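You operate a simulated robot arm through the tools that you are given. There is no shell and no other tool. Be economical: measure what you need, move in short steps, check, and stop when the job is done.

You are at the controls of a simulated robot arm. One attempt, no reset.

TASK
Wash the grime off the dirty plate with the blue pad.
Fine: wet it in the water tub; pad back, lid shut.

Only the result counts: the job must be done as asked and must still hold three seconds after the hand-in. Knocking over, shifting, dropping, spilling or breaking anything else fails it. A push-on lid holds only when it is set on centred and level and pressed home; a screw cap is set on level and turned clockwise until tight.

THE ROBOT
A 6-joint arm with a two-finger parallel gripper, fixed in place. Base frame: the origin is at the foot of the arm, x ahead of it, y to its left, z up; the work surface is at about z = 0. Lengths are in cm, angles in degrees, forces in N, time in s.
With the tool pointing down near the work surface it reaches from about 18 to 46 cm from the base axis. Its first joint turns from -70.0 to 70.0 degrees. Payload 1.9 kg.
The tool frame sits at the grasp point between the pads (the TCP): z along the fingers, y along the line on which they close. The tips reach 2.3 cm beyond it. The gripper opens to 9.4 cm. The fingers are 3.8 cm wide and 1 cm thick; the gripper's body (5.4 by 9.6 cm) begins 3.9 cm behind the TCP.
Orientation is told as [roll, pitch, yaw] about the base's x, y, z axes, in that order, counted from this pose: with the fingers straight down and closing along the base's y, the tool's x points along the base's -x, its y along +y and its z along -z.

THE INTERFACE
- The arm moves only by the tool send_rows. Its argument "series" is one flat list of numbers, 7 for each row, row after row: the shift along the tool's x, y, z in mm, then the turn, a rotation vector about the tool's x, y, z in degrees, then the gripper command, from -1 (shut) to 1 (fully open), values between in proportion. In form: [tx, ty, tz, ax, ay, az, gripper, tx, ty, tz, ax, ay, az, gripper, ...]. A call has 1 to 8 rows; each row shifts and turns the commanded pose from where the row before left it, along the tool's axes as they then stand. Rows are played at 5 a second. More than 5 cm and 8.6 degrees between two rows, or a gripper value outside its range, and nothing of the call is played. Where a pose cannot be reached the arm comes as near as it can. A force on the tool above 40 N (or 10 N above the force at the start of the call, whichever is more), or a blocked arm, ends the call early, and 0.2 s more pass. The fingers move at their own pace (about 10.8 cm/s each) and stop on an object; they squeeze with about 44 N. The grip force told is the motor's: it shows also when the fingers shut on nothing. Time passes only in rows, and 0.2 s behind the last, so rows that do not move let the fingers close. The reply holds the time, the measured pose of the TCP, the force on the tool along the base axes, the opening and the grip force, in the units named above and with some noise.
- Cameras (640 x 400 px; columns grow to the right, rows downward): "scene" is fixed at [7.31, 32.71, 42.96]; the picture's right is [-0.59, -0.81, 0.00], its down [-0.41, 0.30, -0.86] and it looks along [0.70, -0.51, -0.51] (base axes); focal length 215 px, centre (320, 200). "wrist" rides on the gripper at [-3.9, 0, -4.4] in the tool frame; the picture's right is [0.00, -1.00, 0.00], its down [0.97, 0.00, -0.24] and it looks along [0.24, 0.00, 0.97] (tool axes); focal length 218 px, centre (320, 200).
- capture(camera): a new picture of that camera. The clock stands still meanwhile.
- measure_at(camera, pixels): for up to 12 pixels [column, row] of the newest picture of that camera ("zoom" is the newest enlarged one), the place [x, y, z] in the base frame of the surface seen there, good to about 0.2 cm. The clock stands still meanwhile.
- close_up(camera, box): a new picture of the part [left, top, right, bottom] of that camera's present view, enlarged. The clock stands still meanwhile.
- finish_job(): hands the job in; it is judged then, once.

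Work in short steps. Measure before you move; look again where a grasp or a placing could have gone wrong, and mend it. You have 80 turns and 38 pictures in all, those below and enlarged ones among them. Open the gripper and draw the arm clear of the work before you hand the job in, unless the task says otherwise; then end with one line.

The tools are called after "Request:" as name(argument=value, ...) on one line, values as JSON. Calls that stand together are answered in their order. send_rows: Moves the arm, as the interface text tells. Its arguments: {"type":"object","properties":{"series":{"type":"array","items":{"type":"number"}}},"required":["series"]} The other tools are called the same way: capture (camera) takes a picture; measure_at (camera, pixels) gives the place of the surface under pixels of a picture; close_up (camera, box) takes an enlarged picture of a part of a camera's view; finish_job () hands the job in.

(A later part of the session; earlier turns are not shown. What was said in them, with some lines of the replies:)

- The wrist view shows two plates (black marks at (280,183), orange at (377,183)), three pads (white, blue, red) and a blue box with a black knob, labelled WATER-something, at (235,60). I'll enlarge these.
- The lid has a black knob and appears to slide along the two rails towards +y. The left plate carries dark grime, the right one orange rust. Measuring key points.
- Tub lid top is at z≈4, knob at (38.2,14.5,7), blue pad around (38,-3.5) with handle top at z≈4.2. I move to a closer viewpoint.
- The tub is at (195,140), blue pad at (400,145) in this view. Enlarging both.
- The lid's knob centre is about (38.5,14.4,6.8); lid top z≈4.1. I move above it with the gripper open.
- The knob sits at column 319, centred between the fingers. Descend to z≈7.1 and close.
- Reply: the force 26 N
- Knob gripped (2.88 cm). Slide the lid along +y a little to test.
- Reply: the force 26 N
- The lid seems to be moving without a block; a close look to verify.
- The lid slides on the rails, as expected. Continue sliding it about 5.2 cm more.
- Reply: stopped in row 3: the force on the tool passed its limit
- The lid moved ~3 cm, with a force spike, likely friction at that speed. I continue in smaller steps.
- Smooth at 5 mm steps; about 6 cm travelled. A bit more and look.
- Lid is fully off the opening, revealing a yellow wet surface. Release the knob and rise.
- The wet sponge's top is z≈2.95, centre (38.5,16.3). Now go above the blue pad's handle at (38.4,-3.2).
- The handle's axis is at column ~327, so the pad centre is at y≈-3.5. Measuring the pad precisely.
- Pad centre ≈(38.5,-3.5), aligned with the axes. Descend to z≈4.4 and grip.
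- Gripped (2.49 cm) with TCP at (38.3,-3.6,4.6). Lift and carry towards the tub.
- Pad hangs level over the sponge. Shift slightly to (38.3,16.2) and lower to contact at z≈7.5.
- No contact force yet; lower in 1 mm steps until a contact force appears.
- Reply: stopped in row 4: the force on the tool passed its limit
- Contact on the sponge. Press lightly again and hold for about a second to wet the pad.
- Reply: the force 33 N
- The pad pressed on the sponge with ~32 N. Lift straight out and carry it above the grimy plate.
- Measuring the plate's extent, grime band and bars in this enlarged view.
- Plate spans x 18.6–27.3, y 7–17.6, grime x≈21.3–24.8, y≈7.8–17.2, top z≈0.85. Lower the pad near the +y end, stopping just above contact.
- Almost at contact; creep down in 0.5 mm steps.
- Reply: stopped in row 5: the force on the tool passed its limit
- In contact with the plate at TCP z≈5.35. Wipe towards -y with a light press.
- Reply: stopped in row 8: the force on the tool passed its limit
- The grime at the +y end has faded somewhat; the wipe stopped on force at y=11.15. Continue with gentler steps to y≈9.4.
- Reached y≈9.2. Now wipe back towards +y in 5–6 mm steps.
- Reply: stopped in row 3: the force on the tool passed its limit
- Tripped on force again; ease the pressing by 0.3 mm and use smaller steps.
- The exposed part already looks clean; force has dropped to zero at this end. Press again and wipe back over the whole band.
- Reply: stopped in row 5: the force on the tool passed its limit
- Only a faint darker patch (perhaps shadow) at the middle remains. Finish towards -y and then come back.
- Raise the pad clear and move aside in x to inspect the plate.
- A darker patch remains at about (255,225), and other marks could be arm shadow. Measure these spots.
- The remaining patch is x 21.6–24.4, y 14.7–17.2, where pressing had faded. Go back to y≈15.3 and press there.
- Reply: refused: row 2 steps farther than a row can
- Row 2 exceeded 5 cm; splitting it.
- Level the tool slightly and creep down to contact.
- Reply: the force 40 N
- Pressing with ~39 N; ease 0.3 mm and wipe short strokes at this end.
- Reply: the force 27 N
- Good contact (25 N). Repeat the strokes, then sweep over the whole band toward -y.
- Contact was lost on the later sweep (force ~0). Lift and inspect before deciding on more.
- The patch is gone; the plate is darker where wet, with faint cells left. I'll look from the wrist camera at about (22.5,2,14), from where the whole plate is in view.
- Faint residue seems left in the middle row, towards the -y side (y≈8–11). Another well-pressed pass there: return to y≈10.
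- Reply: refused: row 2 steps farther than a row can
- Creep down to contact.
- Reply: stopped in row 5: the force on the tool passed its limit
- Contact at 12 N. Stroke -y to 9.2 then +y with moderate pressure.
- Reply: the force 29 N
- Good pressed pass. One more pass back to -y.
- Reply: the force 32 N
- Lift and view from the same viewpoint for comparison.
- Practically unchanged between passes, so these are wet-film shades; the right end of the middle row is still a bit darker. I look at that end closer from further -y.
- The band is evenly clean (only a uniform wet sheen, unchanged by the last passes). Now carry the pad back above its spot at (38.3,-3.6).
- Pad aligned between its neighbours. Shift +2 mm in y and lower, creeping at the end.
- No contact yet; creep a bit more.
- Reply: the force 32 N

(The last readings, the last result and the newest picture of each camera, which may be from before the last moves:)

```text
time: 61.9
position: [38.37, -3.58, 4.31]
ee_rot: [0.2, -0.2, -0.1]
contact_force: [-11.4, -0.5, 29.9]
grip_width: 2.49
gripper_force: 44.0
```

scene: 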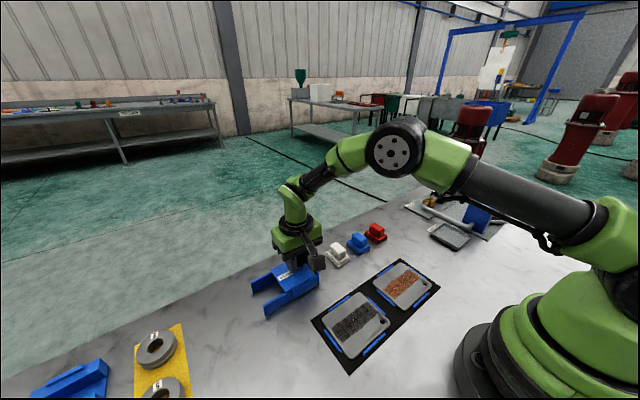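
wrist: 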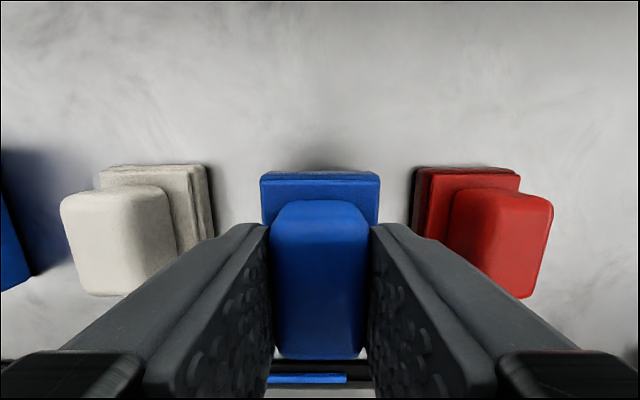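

Pad stands on the table (30 N). Ease slightly, open to the middle width and rise.

Request:
send_rows(series=[0, 0, -0.7, 0, 0, 0, -1, 0, 0, 0, 0, 0, 0, -0.2, 0, 0, 0, 0, 0, 0, 0, 0, 0, -25, 0, 0, 0, 0, 0, 0, -45, 0, 0, 0, 0, 0, 0, -40, 0, 0, 0, 0, 0, 0, 0, 0, 0, 0, 0])

Request:
capture(camera="wrist")

```text
time: 63.5
position: [38.24, -3.63, 15.36]
ee_rot: [0.1, -0.1, 0.1]
contact_force: [-0.6, -0.5, -0.7]
grip_width: 4.69
gripper_force: 0.1
```

```text
6 pictures are left
```

wrist: 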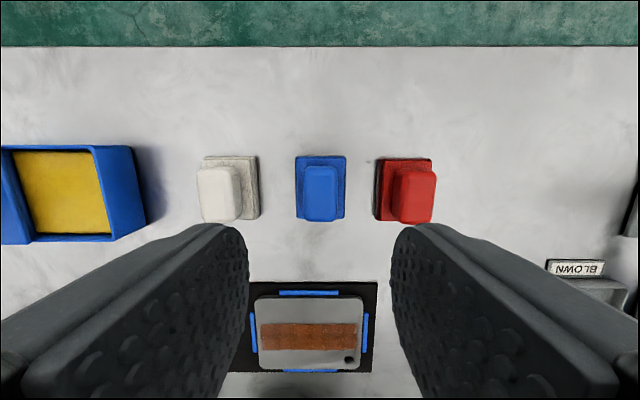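

The blue pad is back in place. On the way to the lid, look straight at the washed plate from above.

Request:
send_rows(series=[18, 40, -12, 0, 0, 0, 1, 18, 40, -12, 0, 0, 0, 1, 18, 40, -11, 0, 0, 0, 1, 18, 41, -11, 0, 0, 0, 1, 0, 0, 0, 0, 0, 0, 1])

Request:
close_up(camera="wrist", box=[220, 180, 460, 330])

```text
time: 64.7
position: [31.15, 12.49, 19.92]
ee_rot: [0.0, -0.1, -0.1]
contact_force: [-0.6, -0.6, 0.0]
grip_width: 9.4
gripper_force: 0.0
```

```text
2.67 times, centred on (340, 255) of wrist
```

zoom: 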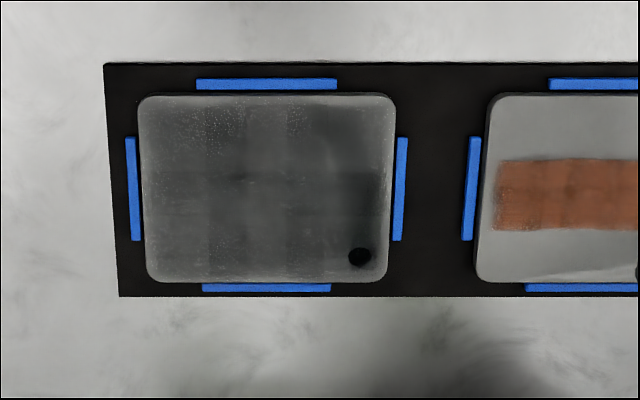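

The plate is free of black grime apart from a wet sheen and gripper shadow. Now go above the lid's knob at (38.4,21.1).

Request:
send_rows(series=[-24, 28, 15, 0, 0, 0, 0.5, -24, 29, 20, 0, 0, 0, 0.2, -25, 29, 20, 0, 0, 0, 0, 0, 0, 0, 0, 0, 0, 0])

Request:
capture(camera="wrist")

```text
time: 65.7
position: [38.57, 21.15, 14.59]
ee_rot: [0.0, -0.1, 0.0]
contact_force: [0.5, 0.4, 0.0]
grip_width: 4.69
gripper_force: 0.1
```

```text
4 pictures are left
```

wrist: 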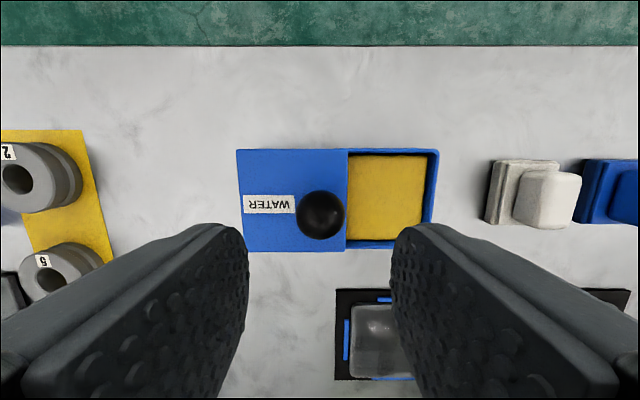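

Knob centred at column 320. Descend to z≈7.15 and grip.

Request:
send_rows(series=[1, 0, 40, 0, 0, 0, 0, 0, 0, 34, 0, 0, 0, 0, 0, 0, 0, 0, 0, 0, 0, 0, 0, 0, 0, 0, 0, -0.6, 0, 0, 0, 0, 0, 0, -1, 0, 0, 0, 0, 0, 0, -1])

Request:
send_rows(series=[0, -3, 0, 0, 0, 0, -1, 0, -5, 0, 0, 0, 0, -1, 0, -5, 0, 0, 0, 0, -1, 0, -5, 0, 0, 0, 0, -1, 0, -5, 0, 0, 0, 0, -1, 0, -5, 0, 0, 0, 0, -1, 0, -5, 0, 0, 0, 0, -1])

```text
time: 67.1
position: [38.45, 21.15, 6.92]
ee_rot: [0.1, -0.1, 0.0]
contact_force: [3.6, 0.8, -8.0]
grip_width: 2.9
gripper_force: 45.1
```

```text
time: 68.4
position: [38.41, 18.63, 6.89]
ee_rot: [0.0, -0.4, 0.0]
contact_force: [3.4, -0.4, -1.9]
grip_width: 2.9
gripper_force: 44.9
stopped in row 6: the force on the tool passed its limit (the readings are from after the stop); the commanded pose is now the measured one
```

Sliding works; one force trip. Continue toward shut in 4 mm steps.

Request:
send_rows(series=[0, -3, 0, 0, 0, 0, -1, 0, -4, 0, 0, 0, 0, -1, 0, -5, 0, 0, 0, 0, -1, 0, -5, 0, 0, 0, 0, -1, 0, -5, 0, 0, 0, 0, -1, 0, -5, 0, 0, 0, 0, -1, 0, -5, 0, 0, 0, 0, -1])

```text
time: 70.0
position: [38.39, 15.46, 7.03]
ee_rot: [0.1, -0.3, 0.0]
contact_force: [1.6, 0.4, 4.4]
grip_width: 2.91
gripper_force: 44.7
```

About 1 cm to go (shut was ≈14.5). Continue until the end stop.

Request:
send_rows(series=[0, -4, 0, 0, 0, 0, -1, 0, -3, 0, 0, 0, 0, -1, 0, -2, 0, 0, 0, 0, -1, 0, -2, 0, 0, 0, 0, -1, 0, 0, 0, 0, 0, 0, -1])

Request:
close_up(camera="scene", box=[230, 210, 350, 320])

```text
time: 71.2
position: [38.44, 14.46, 6.92]
ee_rot: [0.2, -0.3, 0.0]
contact_force: [-0.2, 32.3, -3.9]
grip_width: 2.91
gripper_force: 44.9
```

```text
3.64 times, centred on (290, 265) of scene
```

zoom: 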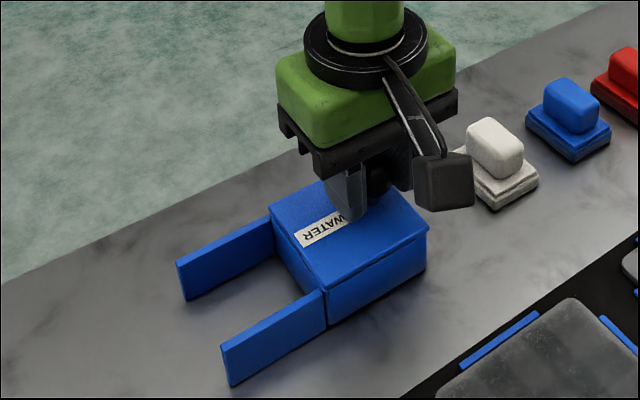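

The lid has reached its stop (32 N in y) and looks shut. Ease, release, and withdraw.

Request:
send_rows(series=[0, 0.7, 0, 0, 0, 0, -1, 0, 0, 0, 0, 0, 0, 0, 0, 0, 0, 0, 0, 0, 0, 0, 0, -30, 0, 0, 0, 0, 0, 0, -45, 0, 0, 0, 0, 0, 0, -45, 0, 0, 0, 0.5, 25, -25, -30, 0, 0, 0, 1, 25, -35, -20, 0, 0, 0, 1])

Request:
send_rows(series=[30, -30, -20, 0, 0, 0, 1, 10, -40, 0, 0, 0, 0, 1, 0, -40, 0, 0, 0, 0, 1, 0, -40, 0, 0, 0, 0, 1, 0, 0, 0, 0, 0, 0, 1])

Request:
close_up(camera="scene", box=[240, 210, 450, 380])

```text
time: 73.0
position: [32.98, 8.43, 24.36]
ee_rot: [0.0, -0.3, 0.1]
contact_force: [0.0, 0.3, 0.6]
grip_width: 9.37
gripper_force: 0.0
```

```text
time: 74.2
position: [29.17, -6.75, 25.86]
ee_rot: [0.0, -0.1, 0.0]
contact_force: [0.0, -0.2, 0.1]
grip_width: 9.39
gripper_force: 0.1
```

```text
2.35 times, centred on (345, 295) of scene
```

zoom: 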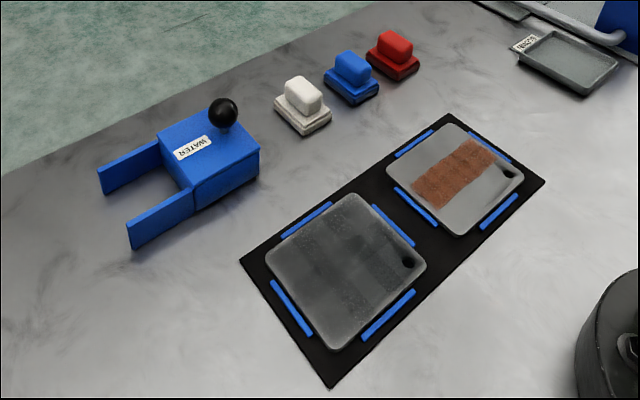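

Lid shut, pad in its place, arm clear. One last close look at the plate without shadow.

Request:
close_up(camera="scene", box=[315, 285, 395, 365])

```text
5.00 times, centred on (355, 325) of scene
```

zoom: 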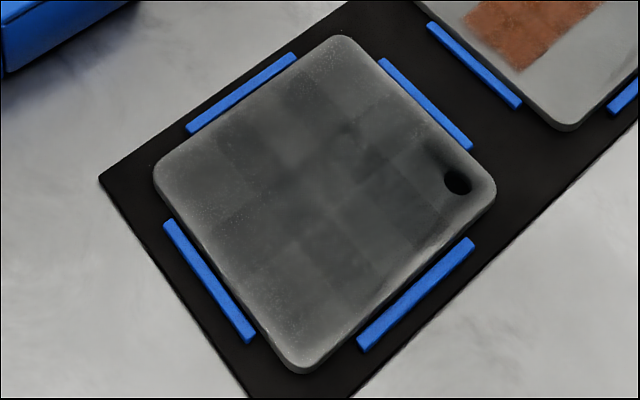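

No grime band remains, only the plate's faint wet pattern; everything else is in place. Handing in.

Request:
finish_job()

```text
The job is handed in.
```

I wetted the blue pad in the water tub and wiped the black grime off the dirty plate. In the last picture the grime band is gone; a faint, patchy wet shading remains, and two more pressed passes left it unchanged. The pad is back in its place, the lid is slid fully shut against its stop, and the arm is clear with the gripper open.
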